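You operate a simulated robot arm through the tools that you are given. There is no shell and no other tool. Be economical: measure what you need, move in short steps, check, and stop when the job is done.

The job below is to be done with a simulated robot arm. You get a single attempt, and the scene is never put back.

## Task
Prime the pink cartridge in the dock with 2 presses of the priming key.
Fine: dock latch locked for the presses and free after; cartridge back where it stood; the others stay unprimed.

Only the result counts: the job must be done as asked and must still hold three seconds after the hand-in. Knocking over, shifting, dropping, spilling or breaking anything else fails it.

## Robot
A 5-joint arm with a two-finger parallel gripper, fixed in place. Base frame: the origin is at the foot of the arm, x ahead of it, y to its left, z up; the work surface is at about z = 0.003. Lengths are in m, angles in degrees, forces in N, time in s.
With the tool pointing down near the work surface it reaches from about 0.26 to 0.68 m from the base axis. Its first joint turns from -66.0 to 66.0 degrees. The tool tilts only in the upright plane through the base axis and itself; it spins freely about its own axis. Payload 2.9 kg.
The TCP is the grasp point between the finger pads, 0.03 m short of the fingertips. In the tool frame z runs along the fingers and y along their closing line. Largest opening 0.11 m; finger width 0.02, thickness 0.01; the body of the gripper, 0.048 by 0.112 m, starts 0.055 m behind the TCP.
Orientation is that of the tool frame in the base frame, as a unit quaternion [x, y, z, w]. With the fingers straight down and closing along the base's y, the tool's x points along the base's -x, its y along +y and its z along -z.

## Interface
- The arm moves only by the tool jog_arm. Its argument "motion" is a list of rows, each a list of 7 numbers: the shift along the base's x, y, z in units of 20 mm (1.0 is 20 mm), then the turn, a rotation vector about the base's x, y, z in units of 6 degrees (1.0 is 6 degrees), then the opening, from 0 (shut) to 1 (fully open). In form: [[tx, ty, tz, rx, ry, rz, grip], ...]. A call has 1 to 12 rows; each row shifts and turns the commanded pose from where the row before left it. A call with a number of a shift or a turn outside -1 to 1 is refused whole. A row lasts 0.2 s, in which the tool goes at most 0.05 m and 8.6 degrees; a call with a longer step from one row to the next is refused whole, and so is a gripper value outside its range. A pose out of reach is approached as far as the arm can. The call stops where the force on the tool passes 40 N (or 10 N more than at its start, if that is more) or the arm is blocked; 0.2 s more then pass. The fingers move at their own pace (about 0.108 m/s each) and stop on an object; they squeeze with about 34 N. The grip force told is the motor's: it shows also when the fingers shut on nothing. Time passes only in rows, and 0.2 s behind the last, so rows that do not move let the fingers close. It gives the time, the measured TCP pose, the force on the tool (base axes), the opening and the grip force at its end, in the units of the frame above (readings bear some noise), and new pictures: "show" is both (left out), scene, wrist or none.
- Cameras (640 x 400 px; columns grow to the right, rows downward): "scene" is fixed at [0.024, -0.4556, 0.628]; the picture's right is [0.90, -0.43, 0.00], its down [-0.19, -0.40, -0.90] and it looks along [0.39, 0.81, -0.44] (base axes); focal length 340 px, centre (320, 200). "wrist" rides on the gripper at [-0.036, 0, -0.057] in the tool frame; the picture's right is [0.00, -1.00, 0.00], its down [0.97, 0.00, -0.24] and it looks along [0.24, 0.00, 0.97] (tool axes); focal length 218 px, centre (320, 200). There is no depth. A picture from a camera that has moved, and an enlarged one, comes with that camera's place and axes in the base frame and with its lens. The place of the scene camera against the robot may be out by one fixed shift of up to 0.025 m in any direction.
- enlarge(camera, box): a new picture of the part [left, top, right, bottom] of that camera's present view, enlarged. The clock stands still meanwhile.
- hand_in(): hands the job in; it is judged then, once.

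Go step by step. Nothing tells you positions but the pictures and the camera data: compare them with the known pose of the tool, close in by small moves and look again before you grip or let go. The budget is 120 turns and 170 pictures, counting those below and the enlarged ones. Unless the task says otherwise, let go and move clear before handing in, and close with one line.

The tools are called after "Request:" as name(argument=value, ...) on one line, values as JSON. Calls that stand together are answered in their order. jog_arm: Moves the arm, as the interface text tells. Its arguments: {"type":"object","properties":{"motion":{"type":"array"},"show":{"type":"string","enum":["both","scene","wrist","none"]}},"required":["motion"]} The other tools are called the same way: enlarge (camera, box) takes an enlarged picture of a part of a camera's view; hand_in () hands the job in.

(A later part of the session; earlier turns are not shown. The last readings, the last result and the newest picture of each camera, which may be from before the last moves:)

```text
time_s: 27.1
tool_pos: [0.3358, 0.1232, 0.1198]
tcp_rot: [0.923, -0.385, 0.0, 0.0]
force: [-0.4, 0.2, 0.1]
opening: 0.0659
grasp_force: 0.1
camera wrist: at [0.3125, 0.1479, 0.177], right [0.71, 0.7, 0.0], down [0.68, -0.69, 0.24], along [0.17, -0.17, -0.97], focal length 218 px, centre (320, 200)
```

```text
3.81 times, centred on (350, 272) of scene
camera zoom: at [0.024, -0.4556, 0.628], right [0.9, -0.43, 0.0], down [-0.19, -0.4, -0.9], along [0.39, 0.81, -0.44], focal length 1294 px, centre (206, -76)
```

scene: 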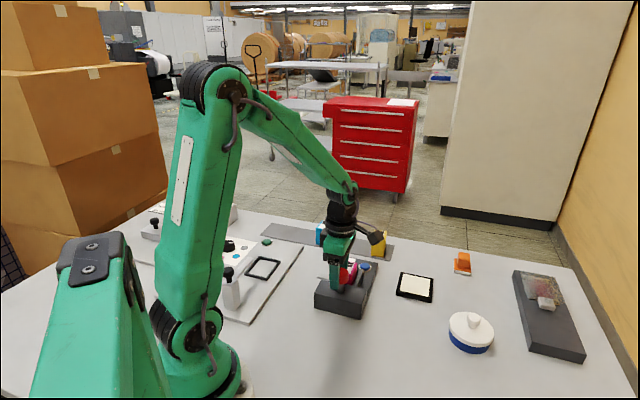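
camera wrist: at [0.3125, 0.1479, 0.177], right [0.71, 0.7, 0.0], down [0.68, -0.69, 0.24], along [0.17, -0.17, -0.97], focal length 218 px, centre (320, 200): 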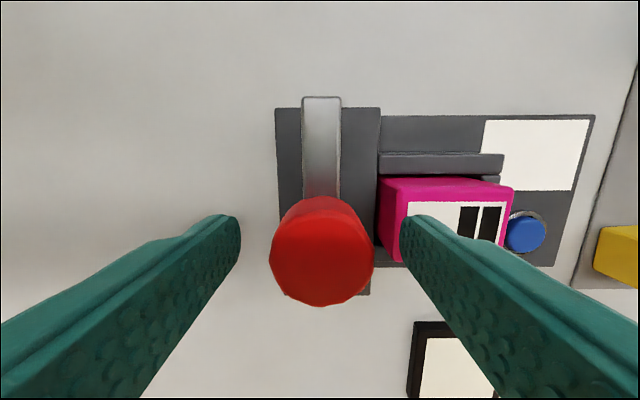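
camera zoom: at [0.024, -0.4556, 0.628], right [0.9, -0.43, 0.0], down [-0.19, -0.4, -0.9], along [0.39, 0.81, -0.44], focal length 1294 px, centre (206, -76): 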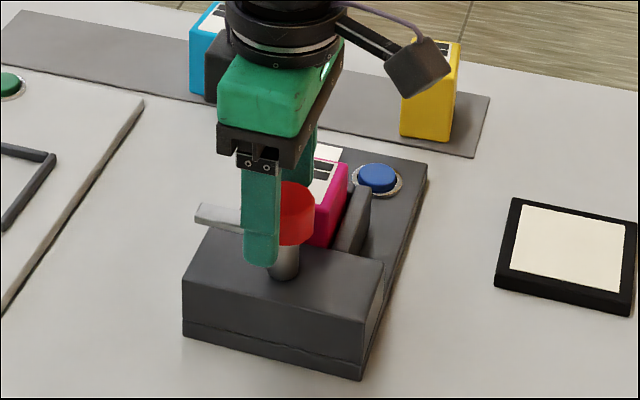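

Request:
jog_arm(motion=[[0, 0, 0, 0, 0, 0, 0.45], [0, 0, 0, 0, 0, 0, 0.35], [0, 0, 0, 0, 0, 0, 0.2], [0, 0, 0, 0, 0, 0, 0.0], [0, 0, 0, 0, 0, 0, 0]], show="wrist")

```text
time_s: 28.3
tool_pos: [0.3365, 0.1235, 0.1211]
tcp_rot: [0.923, -0.384, 0.0, -0.001]
force: [8.8, 7.9, -7.8]
opening: 0.0376
grasp_force: 45.2
camera wrist: at [0.313, 0.1481, 0.1772], right [0.71, 0.7, 0.0], down [0.68, -0.69, 0.24], along [0.17, -0.17, -0.97], focal length 218 px, centre (320, 200)
```

wrist: 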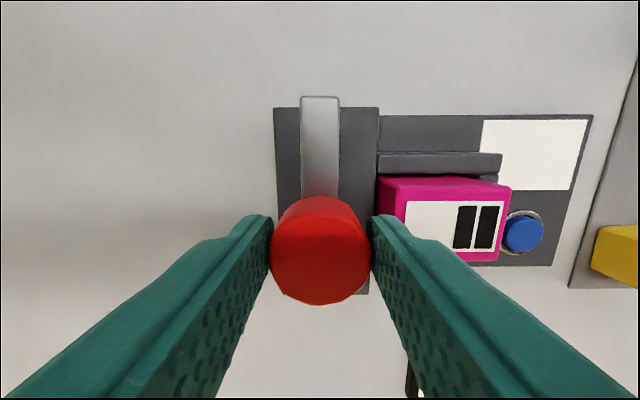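

The knob is gripped. I turn it clockwise (seen from above), first 30°, to see whether the bar follows.

Request:
jog_arm(motion=[[0.03, 0.03, 0, 0, 0, -0.5, 0], [0, 0, 0, 0, 0, -0.9, 0], [0, 0, 0, 0, 0, -0.9, 0], [0, 0, 0, 0, 0, -0.9, 0], [0, 0, 0, 0, 0, -0.9, 0], [0, 0, 0, 0, 0, -0.9, 0]])

Request:
enlarge(camera="scene", box=[300, 220, 400, 325])

```text
time_s: 29.7
tool_pos: [0.3388, 0.1242, 0.1203]
tcp_rot: [0.791, -0.612, 0.002, -0.002]
force: [23.1, -1.3, -18.4]
opening: 0.0377
grasp_force: 44.8
camera wrist: at [0.3304, 0.1581, 0.1773], right [0.97, 0.25, 0.0], down [0.24, -0.94, 0.24], along [0.06, -0.23, -0.97], focal length 218 px, centre (320, 200)
```

scene: 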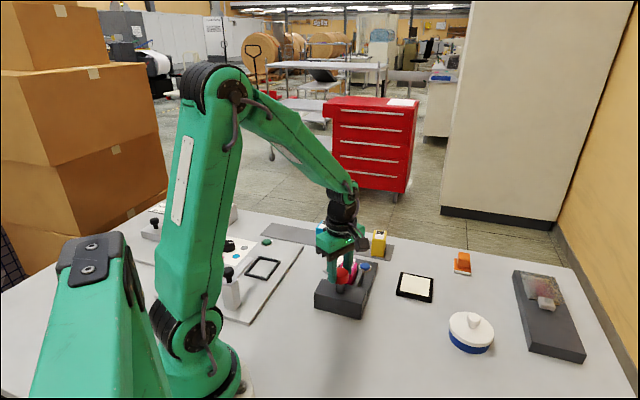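
wrist: 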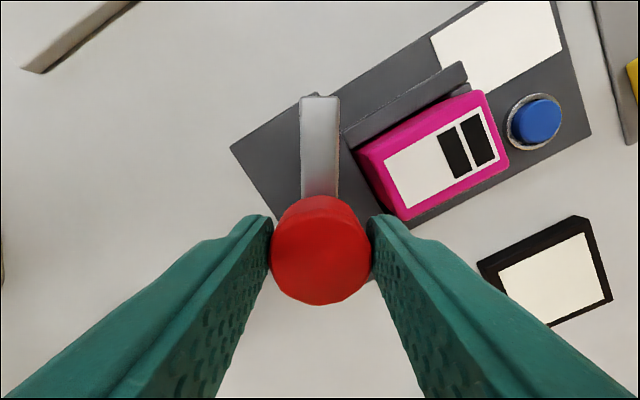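

```text
3.81 times, centred on (350, 272) of scene
camera zoom: at [0.0241, -0.4556, 0.628], right [0.9, -0.43, 0.0], down [-0.19, -0.4, -0.9], along [0.39, 0.81, -0.44], focal length 1294 px, centre (206, -76)
```

zoom: 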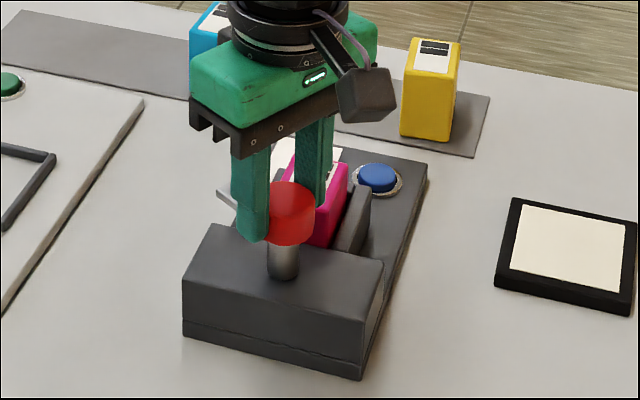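

The bar follows. There's a 23 N side load, so I correct the centre a bit and turn on.

Request:
jog_arm(motion=[[0.1, 0, -0.03, 0, 0, -0.5, 0], [0.03, 0, 0, 0, 0, -0.8, 0], [0, 0, 0, 0, 0, -0.8, 0], [0, 0, 0, 0, 0, -0.8, 0], [0, 0, 0, 0, 0, -0.8, 0]], show="wrist")

```text
time_s: 30.9
tool_pos: [0.3407, 0.1235, 0.12]
tcp_rot: [-0.658, 0.753, -0.001, 0.0]
force: [-21.2, 17.4, 26.4]
opening: 0.0378
grasp_force: 45.1
camera wrist: at [0.3456, 0.1579, 0.1771], right [0.99, -0.13, 0.0], down [-0.13, -0.96, 0.24], along [-0.03, -0.24, -0.97], focal length 218 px, centre (320, 200)
```

wrist: 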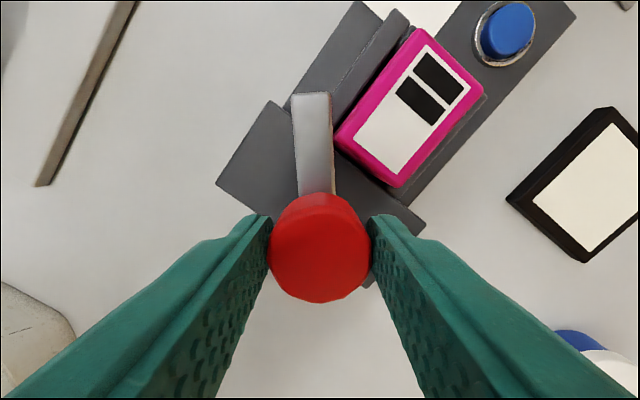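

Request:
enlarge(camera="wrist", box=[220, 0, 520, 240])

Request:
enlarge(camera="scene", box=[315, 240, 375, 300])

```text
1.67 times, centred on (370, 120) of wrist
camera zoom: at [0.3456, 0.1579, 0.1771], right [0.99, -0.13, 0.0], down [-0.13, -0.96, 0.24], along [-0.03, -0.24, -0.97], focal length 364 px, centre (237, 333)
```

zoom: 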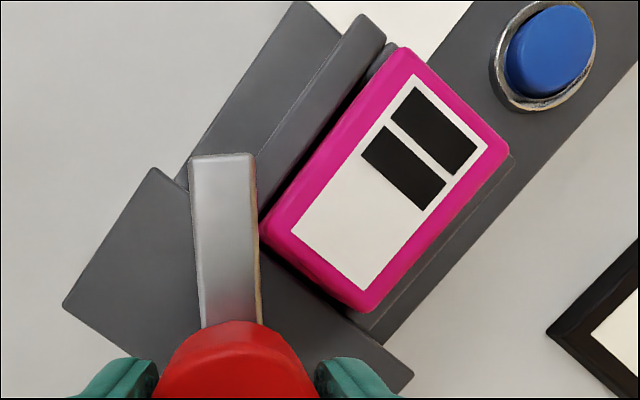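

```text
6.67 times, centred on (345, 270) of scene
camera zoom: at [0.0239, -0.4556, 0.628], right [0.9, -0.43, 0.0], down [-0.19, -0.4, -0.9], along [0.39, 0.81, -0.44], focal length 2264 px, centre (153, -267)
```

zoom: 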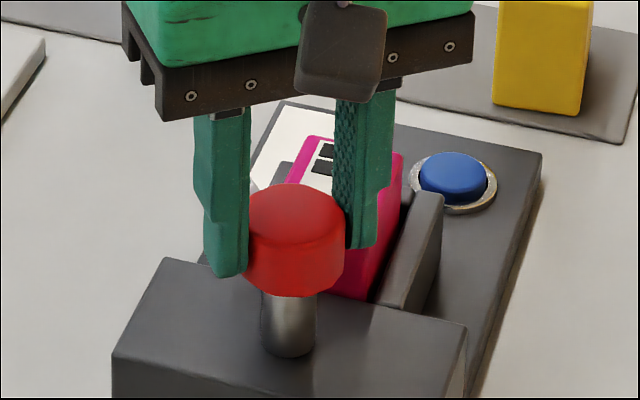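

The bar has turned about 52° and now lies beside the cartridge's corner; I need to know whether it passes over it. I relieve the side load and turn only 4° more, then compare.

Request:
jog_arm(motion=[[-0.05, 0.04, 0.02, 0, 0, 0, 0], [0, 0, 0, 0, 0, -0.35, 0], [0, 0, 0, 0, 0, -0.35, 0]], show="wrist")

Request:
enlarge(camera="wrist", box=[220, 0, 520, 240])

```text
time_s: 31.7
tool_pos: [0.3402, 0.1236, 0.1199]
tcp_rot: [-0.63, 0.777, 0.0, 0.001]
force: [-2.9, -23.4, 10.3]
opening: 0.0377
grasp_force: 44.9
camera wrist: at [0.3482, 0.1574, 0.1771], right [0.98, -0.21, 0.0], down [-0.2, -0.95, 0.24], along [-0.05, -0.23, -0.97], focal length 218 px, centre (320, 200)
```

wrist: 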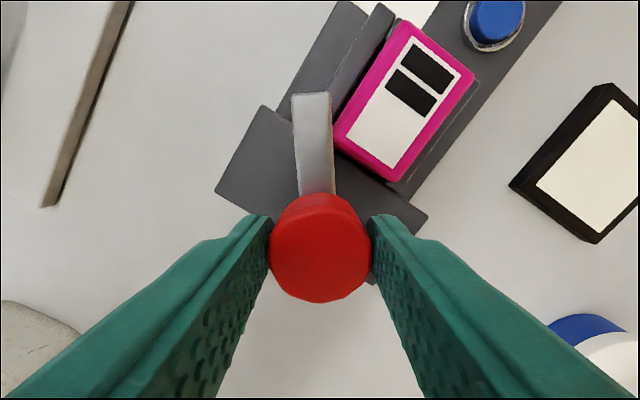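

```text
1.67 times, centred on (370, 120) of wrist
camera zoom: at [0.3482, 0.1574, 0.1771], right [0.98, -0.21, 0.0], down [-0.2, -0.95, 0.24], along [-0.05, -0.23, -0.97], focal length 364 px, centre (237, 333)
```

zoom: 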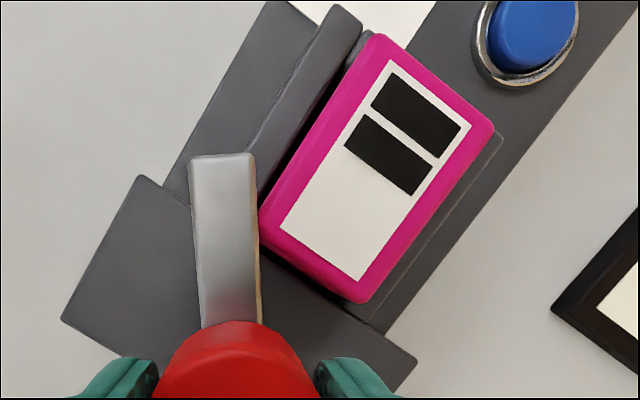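

Comparing both views, the cartridge moved exactly with the dock and the bar is now hiding its corner, so the bar passes above it. I keep turning.

Request:
jog_arm(motion=[[0, -0.03, 0, 0, 0, -0.5, 0], [0, 0, 0, 0, 0, -0.6, 0], [0, 0, 0, 0, 0, -0.6, 0], [0, 0, 0, 0, 0, -0.6, 0]], show="wrist")

Request:
enlarge(camera="wrist", box=[220, 0, 520, 240])

```text
time_s: 32.7
tool_pos: [0.3416, 0.1234, 0.1195]
tcp_rot: [-0.534, 0.846, 0.0, 0.002]
force: [9.9, -19.0, -0.8]
opening: 0.0373
grasp_force: 44.8
camera wrist: at [0.3566, 0.1548, 0.1771], right [0.9, -0.43, 0.0], down [-0.42, -0.88, 0.24], along [-0.1, -0.21, -0.97], focal length 218 px, centre (320, 200)
```

wrist: 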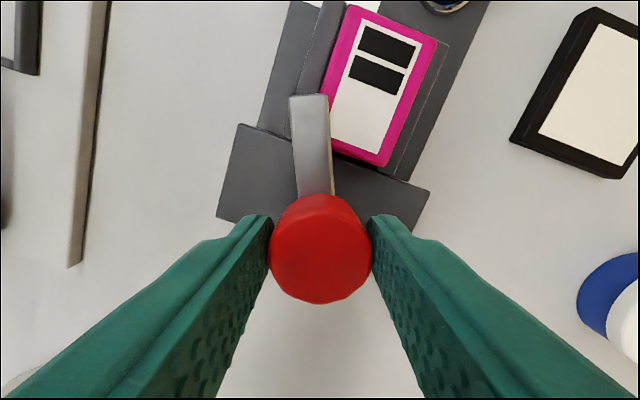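

```text
1.67 times, centred on (370, 120) of wrist
camera zoom: at [0.3566, 0.1548, 0.1771], right [0.9, -0.43, 0.0], down [-0.42, -0.88, 0.24], along [-0.1, -0.21, -0.97], focal length 364 px, centre (237, 333)
```

zoom: 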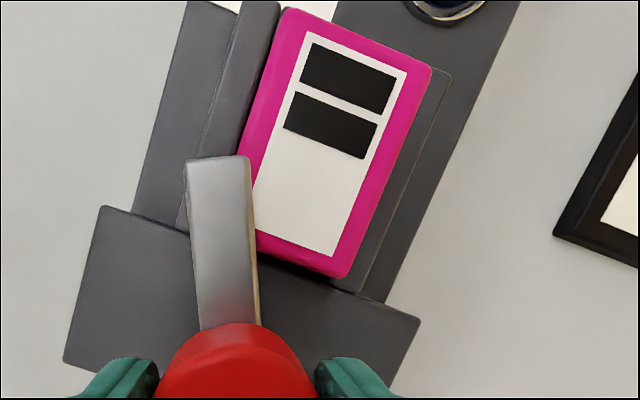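

The bar clearly sweeps above the cartridge. I continue to 90°.

Request:
jog_arm(motion=[[0.02, -0.04, 0, 0, 0, -0.5, 0], [0, 0, 0, 0, 0, -0.6, 0], [0, 0, 0, 0, 0, -0.6, 0], [0, 0, 0, 0, 0, -0.6, 0], [0, 0, 0, 0, 0, -0.6, 0], [0, 0, 0, 0, 0, -0.5, 0]], show="both")

Request:
enlarge(camera="wrist", box=[200, 0, 440, 260])

```text
time_s: 34.1
tool_pos: [0.342, 0.1236, 0.1199]
tcp_rot: [-0.374, 0.927, 0.001, 0.003]
force: [12.1, 2.2, -6.9]
opening: 0.0375
grasp_force: 44.7
camera wrist: at [0.3674, 0.1468, 0.1773], right [0.69, -0.72, 0.0], down [-0.7, -0.68, 0.23], along [-0.17, -0.16, -0.97], focal length 218 px, centre (320, 200)
```

scene: 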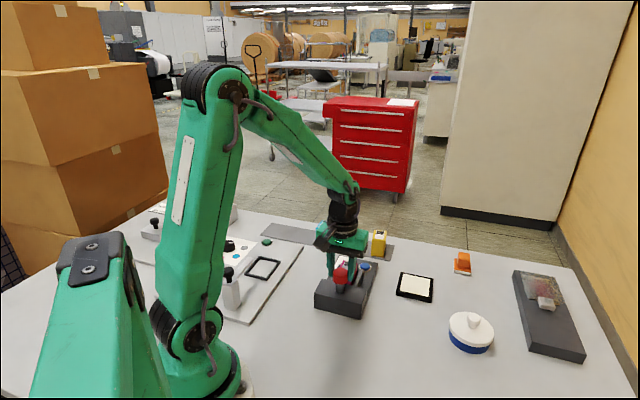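
wrist: 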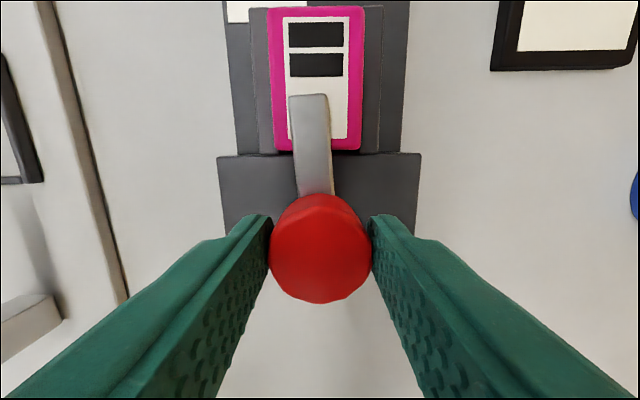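

```text
1.54 times, centred on (320, 130) of wrist
camera zoom: at [0.3674, 0.1468, 0.1773], right [0.69, -0.72, 0.0], down [-0.7, -0.68, 0.23], along [-0.17, -0.16, -0.97], focal length 336 px, centre (320, 308)
```

zoom: 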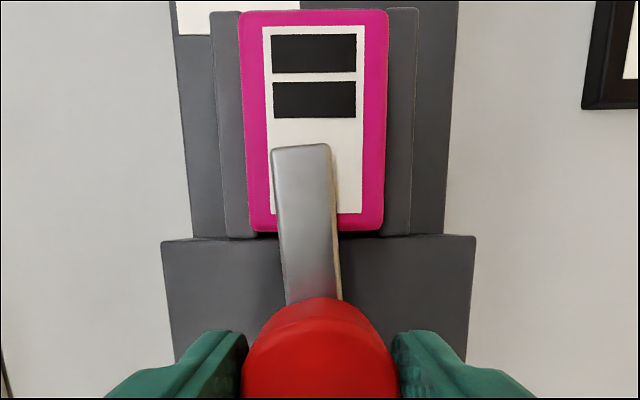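

The bar is some 3–4° short of straight; I turn a bit further.

Request:
jog_arm(motion=[[0.02, 0, -0.01, 0, 0, -0.3, 0], [0, 0, 0, 0, 0, -0.4, 0], [0, 0, 0, 0, 0, 0, 0]], show="none")

Request:
enlarge(camera="wrist", box=[200, 0, 440, 260])

```text
time_s: 34.9
tool_pos: [0.342, 0.1227, 0.1209]
tcp_rot: [-0.341, 0.94, 0.0, 0.003]
force: [9.9, 0.4, 4.5]
opening: 0.0374
grasp_force: 44.7
```

```text
1.54 times, centred on (320, 130) of wrist
camera zoom: at [0.3693, 0.1447, 0.1773], right [0.64, -0.77, 0.0], down [-0.75, -0.62, 0.24], along [-0.18, -0.15, -0.97], focal length 336 px, centre (320, 308)
```

zoom: 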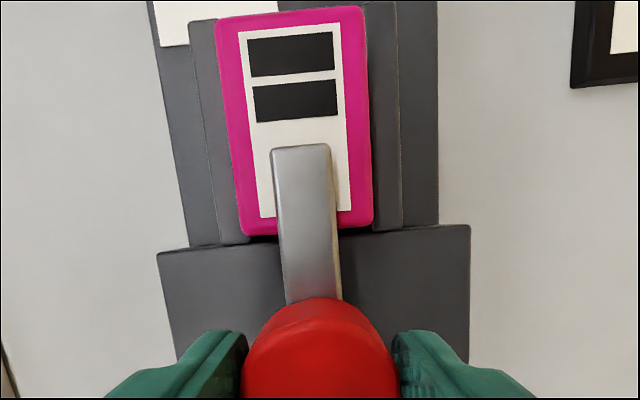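

Request:
jog_arm(motion=[[0.02, 0, 0, 0, 0, -0.4, 0], [0, 0, 0, 0, 0, -0.4, 0], [0, 0, 0, 0, 0, 0, 0]], show="none")

Request:
enlarge(camera="wrist", box=[200, 0, 440, 260])

```text
time_s: 35.7
tool_pos: [0.342, 0.1238, 0.1203]
tcp_rot: [-0.3, 0.954, 0.0, 0.002]
force: [11.0, -14.6, 17.3]
opening: 0.0371
grasp_force: 44.7
```

```text
1.54 times, centred on (320, 130) of wrist
camera zoom: at [0.3715, 0.1424, 0.1767], right [0.57, -0.82, 0.0], down [-0.8, -0.56, 0.24], along [-0.19, -0.14, -0.97], focal length 336 px, centre (320, 308)
```

zoom: 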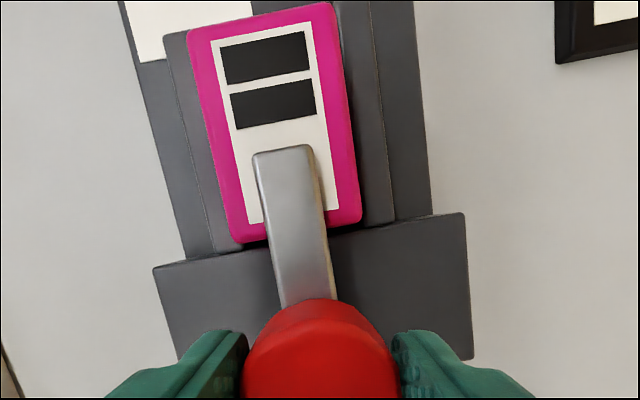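

The bar now rests against its stop, straight over the cartridge (the knob slipped in the grip). Locked; I release and rise.

Request:
jog_arm(motion=[[0, 0, 0, 0, 0, 0, 0.45], [0, 0, 0, 0, 0, 0, 0.6], [0, 0, 0, 0, 0, 0, 0.6], [0, 0, 0.6, 0, 0, 0, 0.6], [0, 0, 0.9, 0, 0, 0, 0.6], [0, 0, 0.9, 0, 0, 0, 0.6], [0, 0, 0.9, 0, 0, 0, 0.6], [0, 0, 0, 0, 0, 0, 0.6]])

Request:
enlarge(camera="scene", box=[305, 225, 395, 325])

```text
time_s: 37.5
tool_pos: [0.3404, 0.1234, 0.186]
tcp_rot: [-0.302, 0.953, -0.001, 0.002]
force: [-0.6, -0.3, 1.0]
opening: 0.0659
grasp_force: 0.1
camera wrist: at [0.3703, 0.1437, 0.2421], right [0.58, -0.82, 0.0], down [-0.79, -0.56, 0.24], along [-0.19, -0.14, -0.97], focal length 218 px, centre (320, 200)
```

scene: 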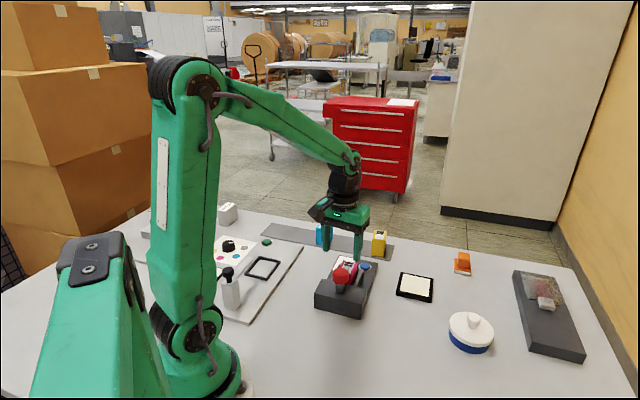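
wrist: 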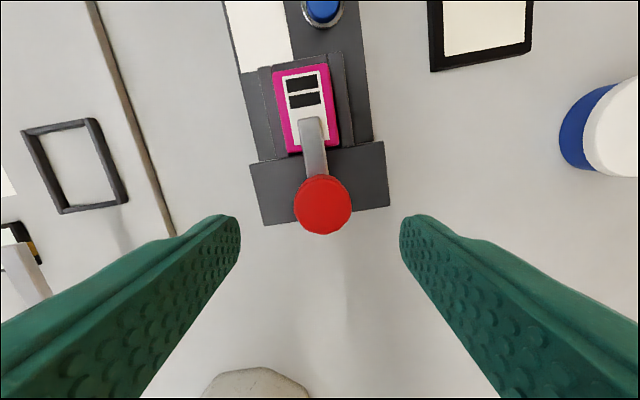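

```text
4.00 times, centred on (350, 275) of scene
camera zoom: at [0.024, -0.4556, 0.628], right [0.9, -0.43, 0.0], down [-0.19, -0.4, -0.9], along [0.39, 0.81, -0.44], focal length 1358 px, centre (200, -100)
```

zoom: 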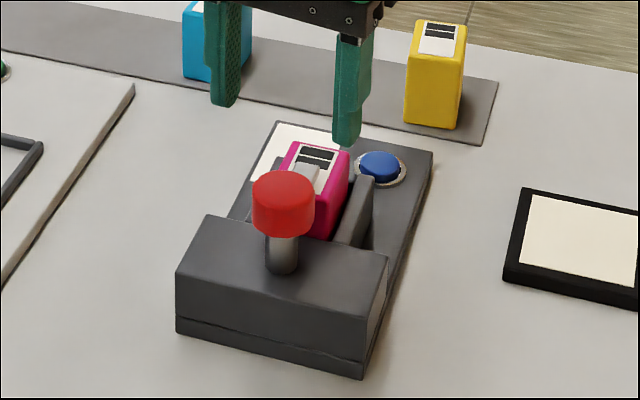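

The latch bar lies over the cartridge. Next I close the gripper and go above the blue priming key near (0.468, 0.2105).

Request:
jog_arm(motion=[[0.71, 0.484, -0.1, 0, 0, 0.18, 0.6], [0.71, 0.484, -0.1, 0, 0, 0.18, 0.3], [0.71, 0.484, -0.1, 0, 0, 0.18, 0], [0.71, 0.484, -0.15, 0, 0, 0.18, 0], [0.71, 0.484, -0.15, 0, 0, 0.18, 0], [0.71, 0.484, -0.15, 0, 0, 0.18, 0], [0.71, 0.484, -0.15, 0, 0, 0.18, 0], [0.71, 0.484, -0.3, 0, 0, 0.18, 0], [0.71, 0.484, -0.3, 0, 0, 0.18, 0], [0, 0, -0.5, 0, 0, 0, 0], [0, 0, 0, 0, 0, 0, 0]])

Request:
enlarge(camera="wrist", box=[240, 160, 400, 280])

Request:
enlarge(camera="scene", box=[315, 215, 405, 305])

```text
time_s: 39.9
tool_pos: [0.4687, 0.2096, 0.1452]
tcp_rot: [-0.382, 0.924, -0.001, 0.002]
force: [-0.2, 0.0, -0.1]
opening: 0.0
grasp_force: 34.2
camera wrist: at [0.4947, 0.2341, 0.2029], right [0.71, -0.71, 0.0], down [-0.69, -0.69, 0.24], along [-0.17, -0.17, -0.97], focal length 218 px, centre (320, 200)
```

scene: 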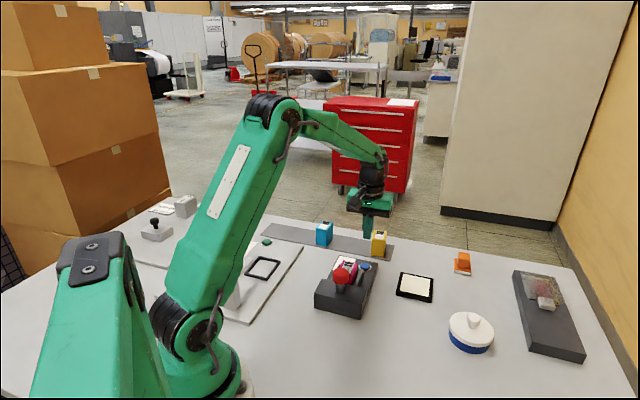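
wrist: 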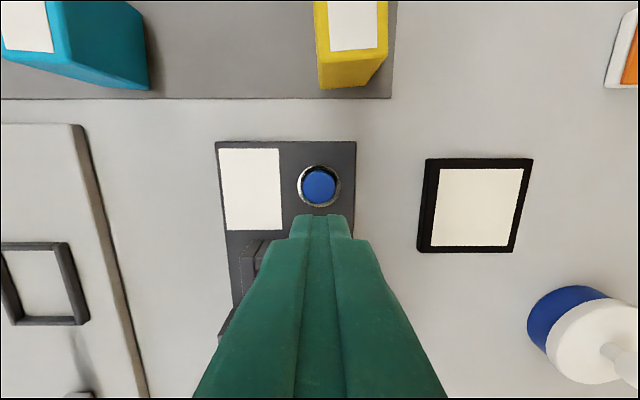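

```text
3.33 times, centred on (320, 220) of wrist
camera zoom: at [0.4947, 0.2341, 0.2029], right [0.71, -0.71, 0.0], down [-0.69, -0.69, 0.24], along [-0.17, -0.17, -0.97], focal length 728 px, centre (320, 133)
```

zoom: 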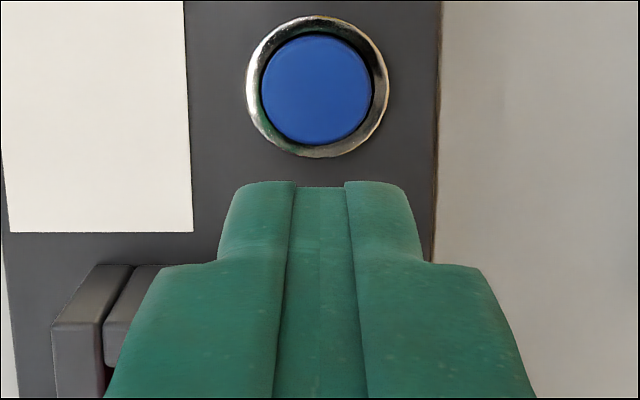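

```text
4.44 times, centred on (360, 260) of scene
camera zoom: at [0.024, -0.4556, 0.628], right [0.9, -0.43, 0.0], down [-0.19, -0.4, -0.9], along [0.39, 0.81, -0.44], focal length 1510 px, centre (142, -67)
```

zoom: 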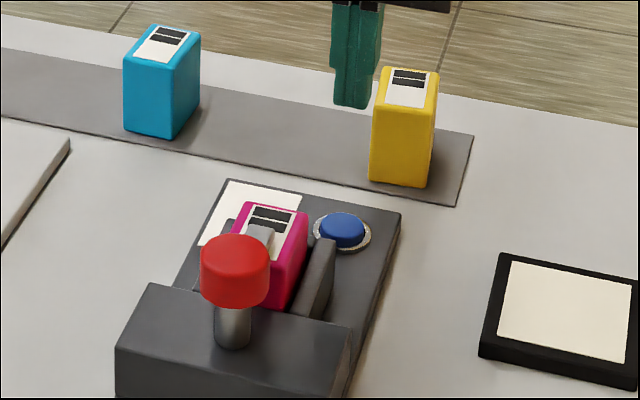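

Key centre is about 3 mm beyond the TCP. I correct and come down to just above it.

Request:
jog_arm(motion=[[0.08, 0.13, -0.6, 0, 0, 0, 0], [0, 0, -0.8, 0, 0, 0, 0], [0, 0, -0.8, 0, 0, 0, 0], [0, 0, -0.8, 0, 0, 0, 0], [0, 0, -0.5, 0, 0, 0, 0], [0, 0, 0, 0, 0, 0, 0]])

Request:
enlarge(camera="scene", box=[325, 220, 405, 300])

Request:
enlarge(camera="wrist", box=[240, 160, 400, 280])

```text
time_s: 41.3
tool_pos: [0.4714, 0.2119, 0.0763]
tcp_rot: [-0.381, 0.924, 0.0, 0.002]
force: [0.0, -0.7, 0.0]
opening: 0.0001
grasp_force: 34.2
camera wrist: at [0.4964, 0.2379, 0.132], right [0.71, -0.71, 0.0], down [-0.69, -0.69, 0.24], along [-0.17, -0.17, -0.97], focal length 218 px, centre (320, 200)
```

scene: 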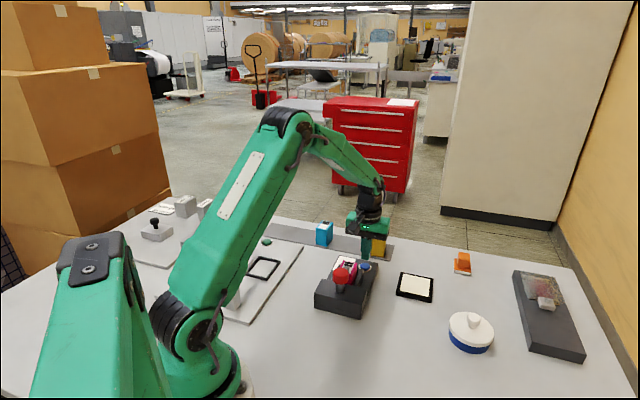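
wrist: 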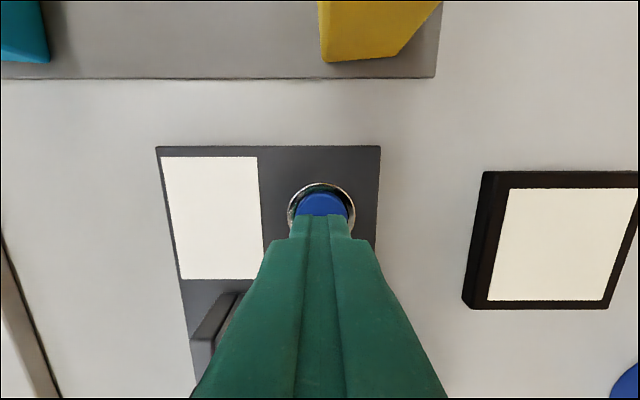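

```text
5.00 times, centred on (365, 260) of scene
camera zoom: at [0.024, -0.4556, 0.628], right [0.9, -0.43, 0.0], down [-0.19, -0.4, -0.9], along [0.39, 0.81, -0.44], focal length 1698 px, centre (95, -100)
```

zoom: 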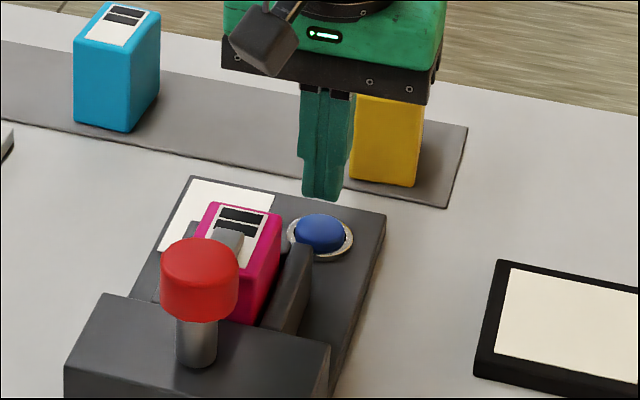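

```text
3.33 times, centred on (320, 220) of wrist
camera zoom: at [0.4964, 0.2379, 0.132], right [0.71, -0.71, 0.0], down [-0.69, -0.69, 0.24], along [-0.17, -0.17, -0.97], focal length 728 px, centre (320, 133)
```

zoom: 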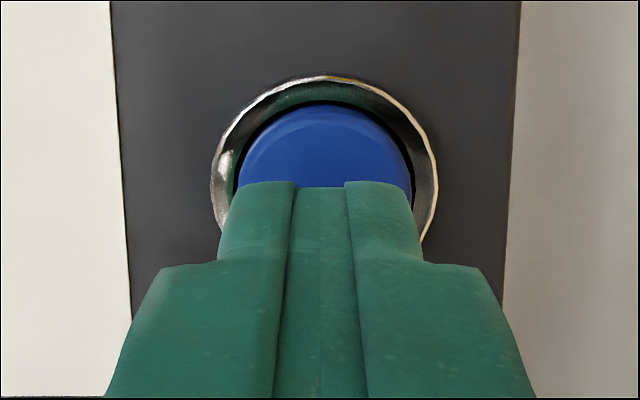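

The tip is centred over the key (top z ≈ 0.022, tips at 0.046). I come down carefully until contact.

Request:
jog_arm(motion=[[0, 0, -0.5, 0, 0, 0, 0], [0, 0, -0.3, 0, 0, 0, 0]], show="none")

Request:
enlarge(camera="scene", box=[325, 220, 405, 300])

```text
time_s: 41.9
tool_pos: [0.471, 0.2133, 0.0582]
tcp_rot: [-0.382, 0.924, 0.0, 0.001]
force: [-0.2, 0.9, -0.2]
opening: 0.0
grasp_force: 33.7
```

```text
5.00 times, centred on (365, 260) of scene
camera zoom: at [0.024, -0.4556, 0.628], right [0.9, -0.43, 0.0], down [-0.19, -0.4, -0.9], along [0.39, 0.81, -0.44], focal length 1698 px, centre (95, -100)
```

zoom: 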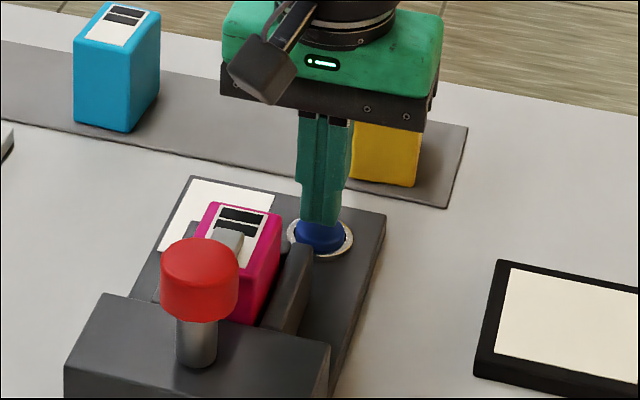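

Request:
jog_arm(motion=[[0, 0, -0.15, 0, 0, 0, 0], [0, 0, -0.05, 0, 0, 0, 0]], show="none")

Request:
jog_arm(motion=[[0, 0, -0.08, 0, 0, 0, 0]], show="none")

Request:
jog_arm(motion=[[0, 0, -0.08, 0, 0, 0, 0]], show="none")

```text
time_s: 42.5
tool_pos: [0.4713, 0.2132, 0.0555]
tcp_rot: [-0.382, 0.924, 0.0, 0.003]
force: [-0.6, -0.4, 0.4]
opening: 0.0003
grasp_force: 34.0
```

```text
time_s: 42.9
tool_pos: [0.4709, 0.2131, 0.0534]
tcp_rot: [-0.382, 0.924, 0.0, 0.002]
force: [0.3, 0.1, 1.2]
opening: 0.0
grasp_force: 33.7
```

```text
time_s: 43.3
tool_pos: [0.4703, 0.2131, 0.0527]
tcp_rot: [-0.382, 0.924, 0.0, 0.002]
force: [-0.2, 0.4, 0.9]
opening: 0.0002
grasp_force: 33.8
```

Request:
jog_arm(motion=[[0, 0, -0.08, 0, 0, 0, 0]], show="none")

Request:
jog_arm(motion=[[0, 0, -0.08, 0, 0, 0, 0]], show="none")

Request:
enlarge(camera="scene", box=[335, 230, 395, 290])

Request:
enlarge(camera="wrist", box=[240, 160, 400, 280])

```text
time_s: 43.7
tool_pos: [0.47, 0.2118, 0.0507]
tcp_rot: [-0.382, 0.924, 0.0, 0.002]
force: [0.4, 1.5, 2.3]
opening: 0.0002
grasp_force: 33.9
```

```text
time_s: 44.1
tool_pos: [0.4702, 0.2118, 0.0503]
tcp_rot: [-0.381, 0.925, -0.001, 0.002]
force: [-0.2, -0.9, 7.2]
opening: 0.0003
grasp_force: 33.7
```

```text
6.67 times, centred on (365, 260) of scene
camera zoom: at [0.0239, -0.4556, 0.628], right [0.9, -0.43, 0.0], down [-0.19, -0.4, -0.9], along [0.39, 0.81, -0.44], focal length 2264 px, centre (20, -200)
```

zoom: 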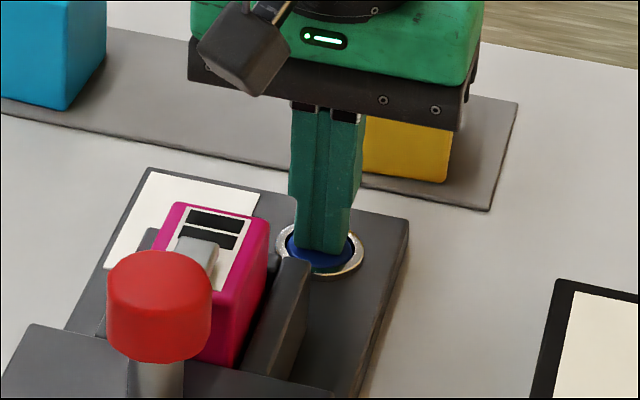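

```text
3.33 times, centred on (320, 220) of wrist
camera zoom: at [0.4967, 0.237, 0.1057], right [0.71, -0.71, 0.0], down [-0.69, -0.68, 0.24], along [-0.17, -0.17, -0.97], focal length 728 px, centre (320, 133)
```

zoom: 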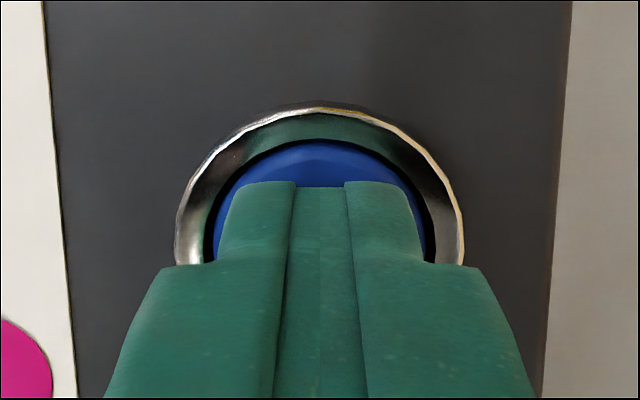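

The key is partly down (7 N), and something magenta has appeared on the white panel. I look at that first.

Request:
enlarge(camera="wrist", box=[80, 120, 320, 320])

```text
2.00 times, centred on (200, 220) of wrist
camera zoom: at [0.4967, 0.237, 0.1057], right [0.71, -0.71, 0.0], down [-0.69, -0.68, 0.24], along [-0.17, -0.17, -0.97], focal length 436 px, centre (560, 160)
```

zoom: 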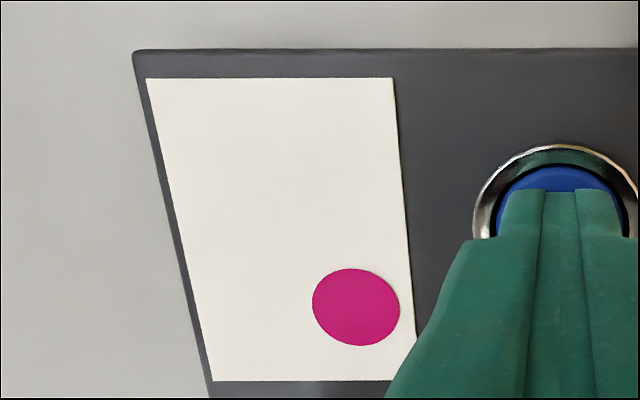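

One pink dot: the first press has registered. I lift well clear so the key comes up, and check the panel.

Request:
jog_arm(motion=[[0, 0, 0.3, 0, 0, 0, 0], [0, 0, 0.4, 0, 0, 0, 0], [0, 0, 0.3, 0, 0, 0, 0], [0, 0, 0, 0, 0, 0, 0]], show="wrist")

Request:
enlarge(camera="scene", box=[325, 230, 395, 300])

```text
time_s: 45.1
tool_pos: [0.472, 0.2126, 0.07]
tcp_rot: [-0.382, 0.924, 0.0, 0.001]
force: [0.4, -0.7, 0.0]
opening: 0.0001
grasp_force: 34.3
camera wrist: at [0.4969, 0.2379, 0.1266], right [0.71, -0.71, 0.0], down [-0.69, -0.69, 0.24], along [-0.17, -0.17, -0.97], focal length 218 px, centre (320, 200)
```

wrist: 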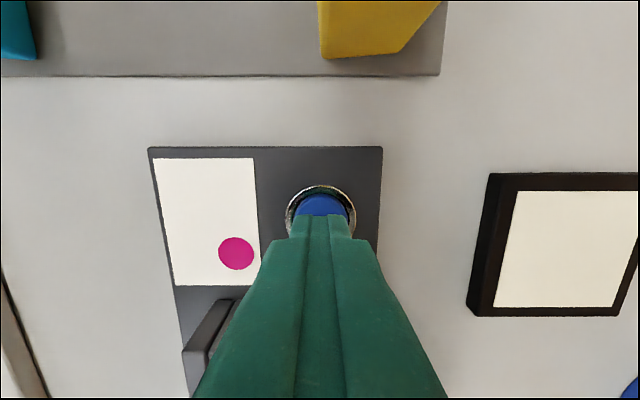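

```text
5.71 times, centred on (360, 265) of scene
camera zoom: at [0.024, -0.4556, 0.628], right [0.9, -0.43, 0.0], down [-0.19, -0.4, -0.9], along [0.39, 0.81, -0.44], focal length 1941 px, centre (91, -171)
```

zoom: 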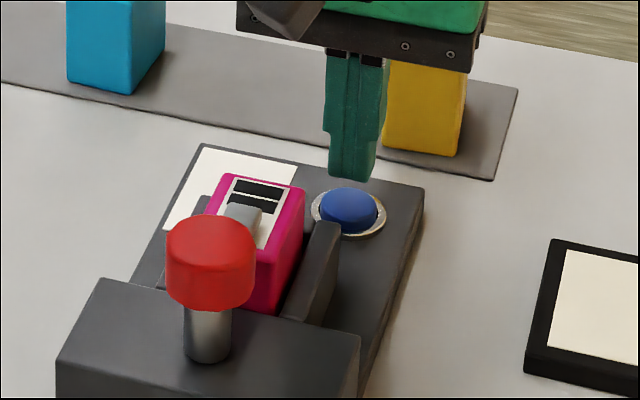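

The key is up again with one dot shown. Second press: down by the same 20 mm.

Request:
jog_arm(motion=[[0, 0, -0.4, 0, 0, 0, 0], [0, 0, -0.3, 0, 0, 0, 0], [0, 0, -0.2, 0, 0, 0, 0], [0, 0, -0.1, 0, 0, 0, 0]], show="wrist")

```text
time_s: 46.1
tool_pos: [0.4713, 0.2114, 0.0504]
tcp_rot: [-0.381, 0.924, 0.0, 0.001]
force: [0.4, -0.5, 2.3]
opening: 0.0
grasp_force: 34.0
camera wrist: at [0.496, 0.2373, 0.107], right [0.71, -0.71, 0.0], down [-0.69, -0.69, 0.24], along [-0.17, -0.17, -0.97], focal length 218 px, centre (320, 200)
```

wrist: 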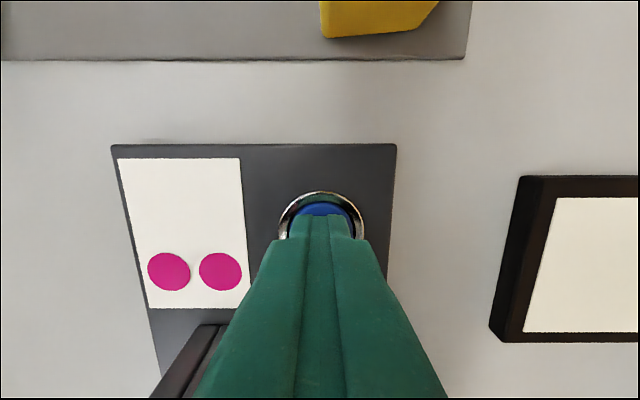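

Two dots: both presses registered. I lift straight up and go back above the latch knob.

Request:
jog_arm(motion=[[0, 0, 0.5, 0, 0, 0, 0], [0, 0, 1, 0, 0, 0, 0], [0, 0, 1, 0, 0, 0, 0], [0, 0, 1, 0, 0, 0, 0], [0, 0, 1, 0, 0, 0, 0], [0, 0, 1, 0, 0, 0, 0], [0, 0, 1, 0, 0, 0, 0]], show="none")

Request:
jog_arm(motion=[[-0.72, -0.492, 0, 0, 0, 0, 0], [-0.72, -0.492, 0, 0, 0, 0, 0], [-0.72, -0.492, 0, 0, 0, 0, 0], [-0.72, -0.492, 0, 0, 0, 0, 0], [-0.72, -0.492, 0, 0, 0, 0, 0], [-0.72, -0.492, 0, 0, 0, 0, 0.3], [-0.72, -0.492, 0, 0, 0, 0, 0.6], [-0.72, -0.492, 0, 0, 0, 0, 0.6], [-0.72, -0.492, 0, 0, 0, 0, 0.6], [0, 0, -0.7, 0, 0, 0, 0.6], [0, 0, -0.5, 0, 0, 0, 0.6], [0, 0, 0, 0, 0, 0, 0.6]], show="wrist")

Request:
enlarge(camera="wrist", box=[220, 60, 420, 300])

```text
time_s: 47.7
tool_pos: [0.4721, 0.2126, 0.1811]
tcp_rot: [-0.382, 0.924, -0.001, 0.001]
force: [0.5, -0.3, -0.5]
opening: 0.0002
grasp_force: 34.0
```

```text
time_s: 50.3
tool_pos: [0.3405, 0.1242, 0.1578]
tcp_rot: [-0.381, 0.924, -0.001, 0.002]
force: [0.8, 0.1, 0.3]
opening: 0.0656
grasp_force: 0.1
camera wrist: at [0.3665, 0.1484, 0.2137], right [0.71, -0.71, 0.0], down [-0.69, -0.68, 0.24], along [-0.17, -0.17, -0.97], focal length 218 px, centre (320, 200)
```

wrist: 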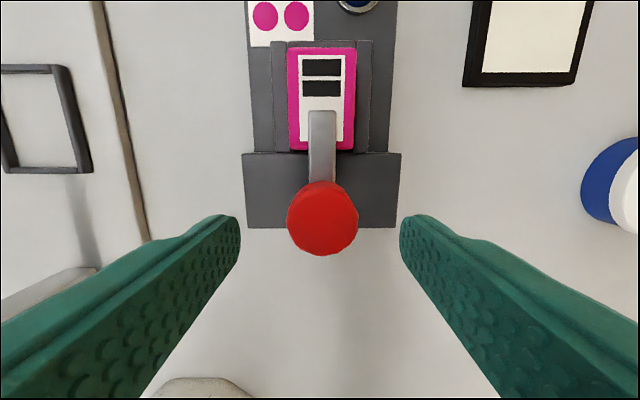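

```text
1.67 times, centred on (320, 180) of wrist
camera zoom: at [0.3665, 0.1484, 0.2137], right [0.71, -0.71, 0.0], down [-0.69, -0.68, 0.24], along [-0.17, -0.17, -0.97], focal length 364 px, centre (320, 233)
```

zoom: 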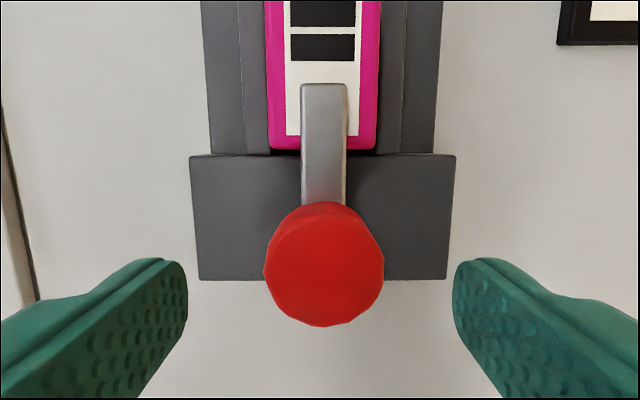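

Well centred over the knob. I go down and grip it.

Request:
jog_arm(motion=[[0.05, -0.05, -0.6, 0, 0, 0, 0.6], [0, 0, -0.7, 0, 0, 0, 0.6], [0, 0, -0.55, 0, 0, 0, 0.6], [0, 0, 0, 0, 0, 0, 0.45], [0, 0, 0, 0, 0, 0, 0.35], [0, 0, 0, 0, 0, 0, 0.2], [0, 0, 0, 0, 0, 0, 0], [0, 0, 0, 0, 0, 0, 0]], show="wrist")

```text
time_s: 52.1
tool_pos: [0.3432, 0.1236, 0.1195]
tcp_rot: [-0.382, 0.924, -0.001, 0.001]
force: [-9.5, 18.5, 2.2]
opening: 0.0377
grasp_force: 45.0
camera wrist: at [0.3687, 0.1485, 0.1754], right [0.71, -0.71, 0.0], down [-0.69, -0.69, 0.24], along [-0.17, -0.17, -0.97], focal length 218 px, centre (320, 200)
```

wrist: 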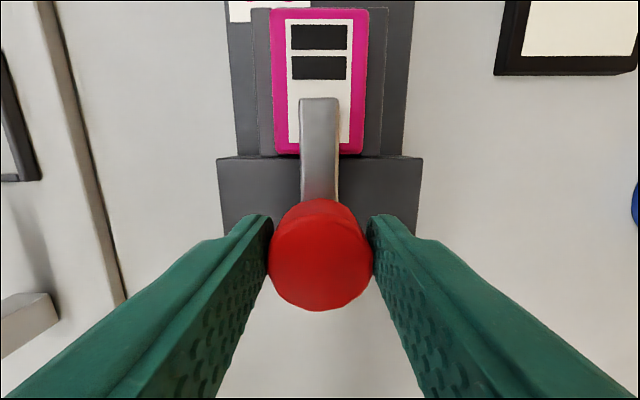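

Gripped. I turn it back counter-clockwise in stages.

Request:
jog_arm(motion=[[-0.03, 0.05, 0, 0, 0, 0.4, 0], [0, 0, 0, 0, 0, 0.8, 0], [0, 0, 0, 0, 0, 0.8, 0], [0, 0, 0, 0, 0, 0.8, 0], [0, 0, 0, 0, 0, 0.8, 0]], show="wrist")

```text
time_s: 53.3
tool_pos: [0.3417, 0.1242, 0.1192]
tcp_rot: [-0.549, 0.836, -0.001, 0.002]
force: [8.5, 6.3, -14.6]
opening: 0.0375
grasp_force: 45.3
camera wrist: at [0.356, 0.1569, 0.1756], right [0.92, -0.4, 0.0], down [-0.39, -0.89, 0.24], along [-0.09, -0.22, -0.97], focal length 218 px, centre (320, 200)
```

wrist: 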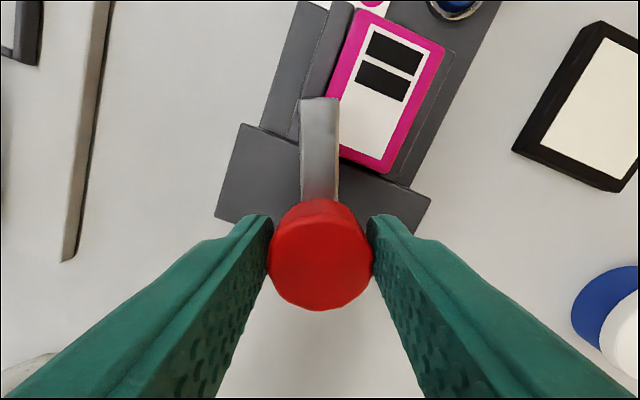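

Request:
jog_arm(motion=[[0.01, 0.01, -0.01, 0, 0, 0.6, 0], [0, 0, 0, 0, 0, 0.8, 0], [0, 0, 0, 0, 0, 0.8, 0], [0, 0, 0, 0, 0, 0.8, 0], [0, 0, 0, 0, 0, 0.8, 0]], show="wrist")

```text
time_s: 54.6
tool_pos: [0.3398, 0.1233, 0.1184]
tcp_rot: [-0.703, 0.711, 0.001, -0.001]
force: [-4.4, 0.2, 1.7]
opening: 0.0374
grasp_force: 44.8
stopped in row 5: the force on the tool passed its limit (the readings are from after the stop); the commanded pose is now the measured one
camera wrist: at [0.3411, 0.1592, 0.1752], right [1.0, -0.01, 0.0], down [-0.01, -0.97, 0.24], along [-0.01, -0.24, -0.97], focal length 218 px, centre (320, 200)
```

wrist: 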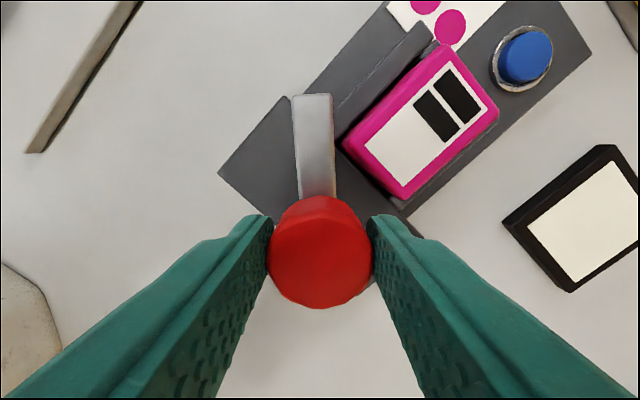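

A load spike stopped it; the forces are now relaxed and the bar has turned about half. I continue in smaller turns.

Request:
jog_arm(motion=[[0, 0, 0, 0, 0, 0.5, 0], [0, 0, 0, 0, 0, 0.5, 0], [0, 0, 0, 0, 0, 0.5, 0], [0, 0, 0, 0, 0, 0.5, 0]], show="none")

Request:
jog_arm(motion=[[0, 0, 0, 0, 0, 0.5, 0], [0, 0, 0, 0, 0, 0.5, 0], [0, 0, 0, 0, 0, 0.5, 0]], show="wrist")

```text
time_s: 55.6
tool_pos: [0.3399, 0.1233, 0.1186]
tcp_rot: [0.775, -0.632, -0.001, 0.002]
force: [-16.9, 3.8, 14.0]
opening: 0.0377
grasp_force: 44.6
```

```text
time_s: 56.4
tool_pos: [0.3402, 0.1227, 0.1178]
tcp_rot: [0.821, -0.571, -0.002, 0.003]
force: [-27.0, 8.5, 24.5]
opening: 0.0378
grasp_force: 44.9
camera wrist: at [0.3277, 0.1565, 0.1748], right [0.94, 0.35, -0.01], down [0.34, -0.91, 0.24], along [0.08, -0.23, -0.97], focal length 218 px, centre (320, 200)
```

wrist: 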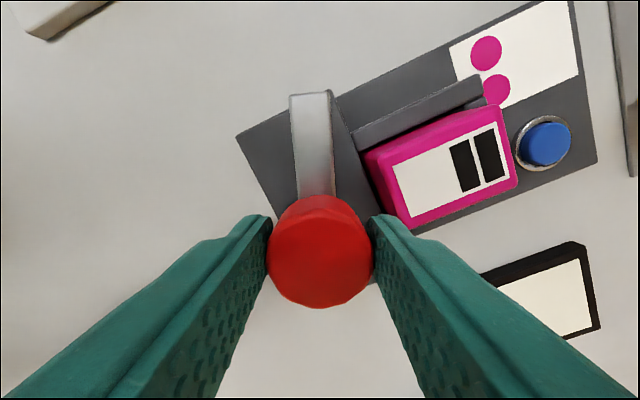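

Request:
jog_arm(motion=[[-0.06, 0.02, 0.03, 0, 0, 0.3, 0], [0, 0, 0, 0, 0, 0.5, 0], [0, 0, 0, 0, 0, 0.5, 0], [0, 0, 0, 0, 0, 0.5, 0]], show="none")

Request:
jog_arm(motion=[[0, 0, 0, 0, 0, 0.5, 0], [0, 0, 0, 0, 0, 0.5, 0], [0, 0, 0, 0, 0, 0.5, 0]], show="wrist")

```text
time_s: 57.4
tool_pos: [0.3394, 0.1229, 0.1176]
tcp_rot: [0.871, -0.492, -0.002, 0.002]
force: [-9.8, -17.4, -5.2]
opening: 0.0377
grasp_force: 44.8
```

```text
time_s: 58.2
tool_pos: [0.3388, 0.1226, 0.1184]
tcp_rot: [0.906, -0.422, -0.002, 0.001]
force: [0.8, -34.1, -17.9]
opening: 0.0375
grasp_force: 44.8
camera wrist: at [0.3159, 0.1504, 0.1753], right [0.76, 0.64, 0.0], down [0.63, -0.74, 0.24], along [0.15, -0.19, -0.97], focal length 218 px, centre (320, 200)
```

wrist: 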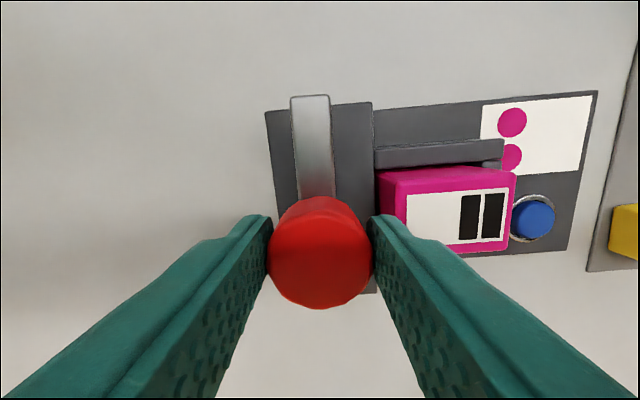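

Request:
jog_arm(motion=[[0, -0.07, -0.03, 0, 0, 0, 0], [0, 0, 0, 0, 0, 0.4, 0], [0, 0, 0, 0, 0, 0.4, 0], [0, 0, 0, 0, 0, 0.4, 0]], show="wrist")

Request:
enlarge(camera="wrist", box=[220, 60, 540, 280])

```text
time_s: 59.2
tool_pos: [0.3389, 0.123, 0.1192]
tcp_rot: [0.932, -0.363, -0.002, 0.001]
force: [-22.5, -6.0, 9.5]
opening: 0.0377
grasp_force: 45.1
camera wrist: at [0.3127, 0.1465, 0.1755], right [0.68, 0.74, 0.0], down [0.72, -0.66, 0.24], along [0.17, -0.16, -0.97], focal length 218 px, centre (320, 200)
```

wrist: 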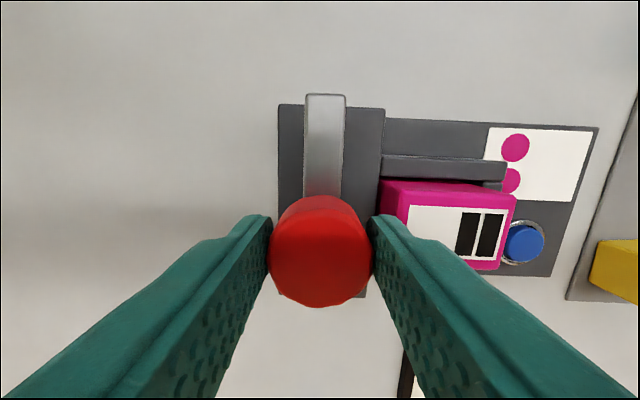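

```text
1.82 times, centred on (380, 170) of wrist
camera zoom: at [0.3127, 0.1465, 0.1755], right [0.68, 0.74, 0.0], down [0.72, -0.66, 0.24], along [0.17, -0.16, -0.97], focal length 397 px, centre (211, 254)
```

zoom: 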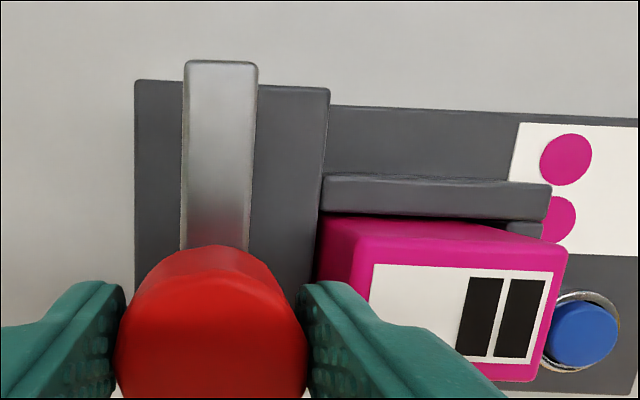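

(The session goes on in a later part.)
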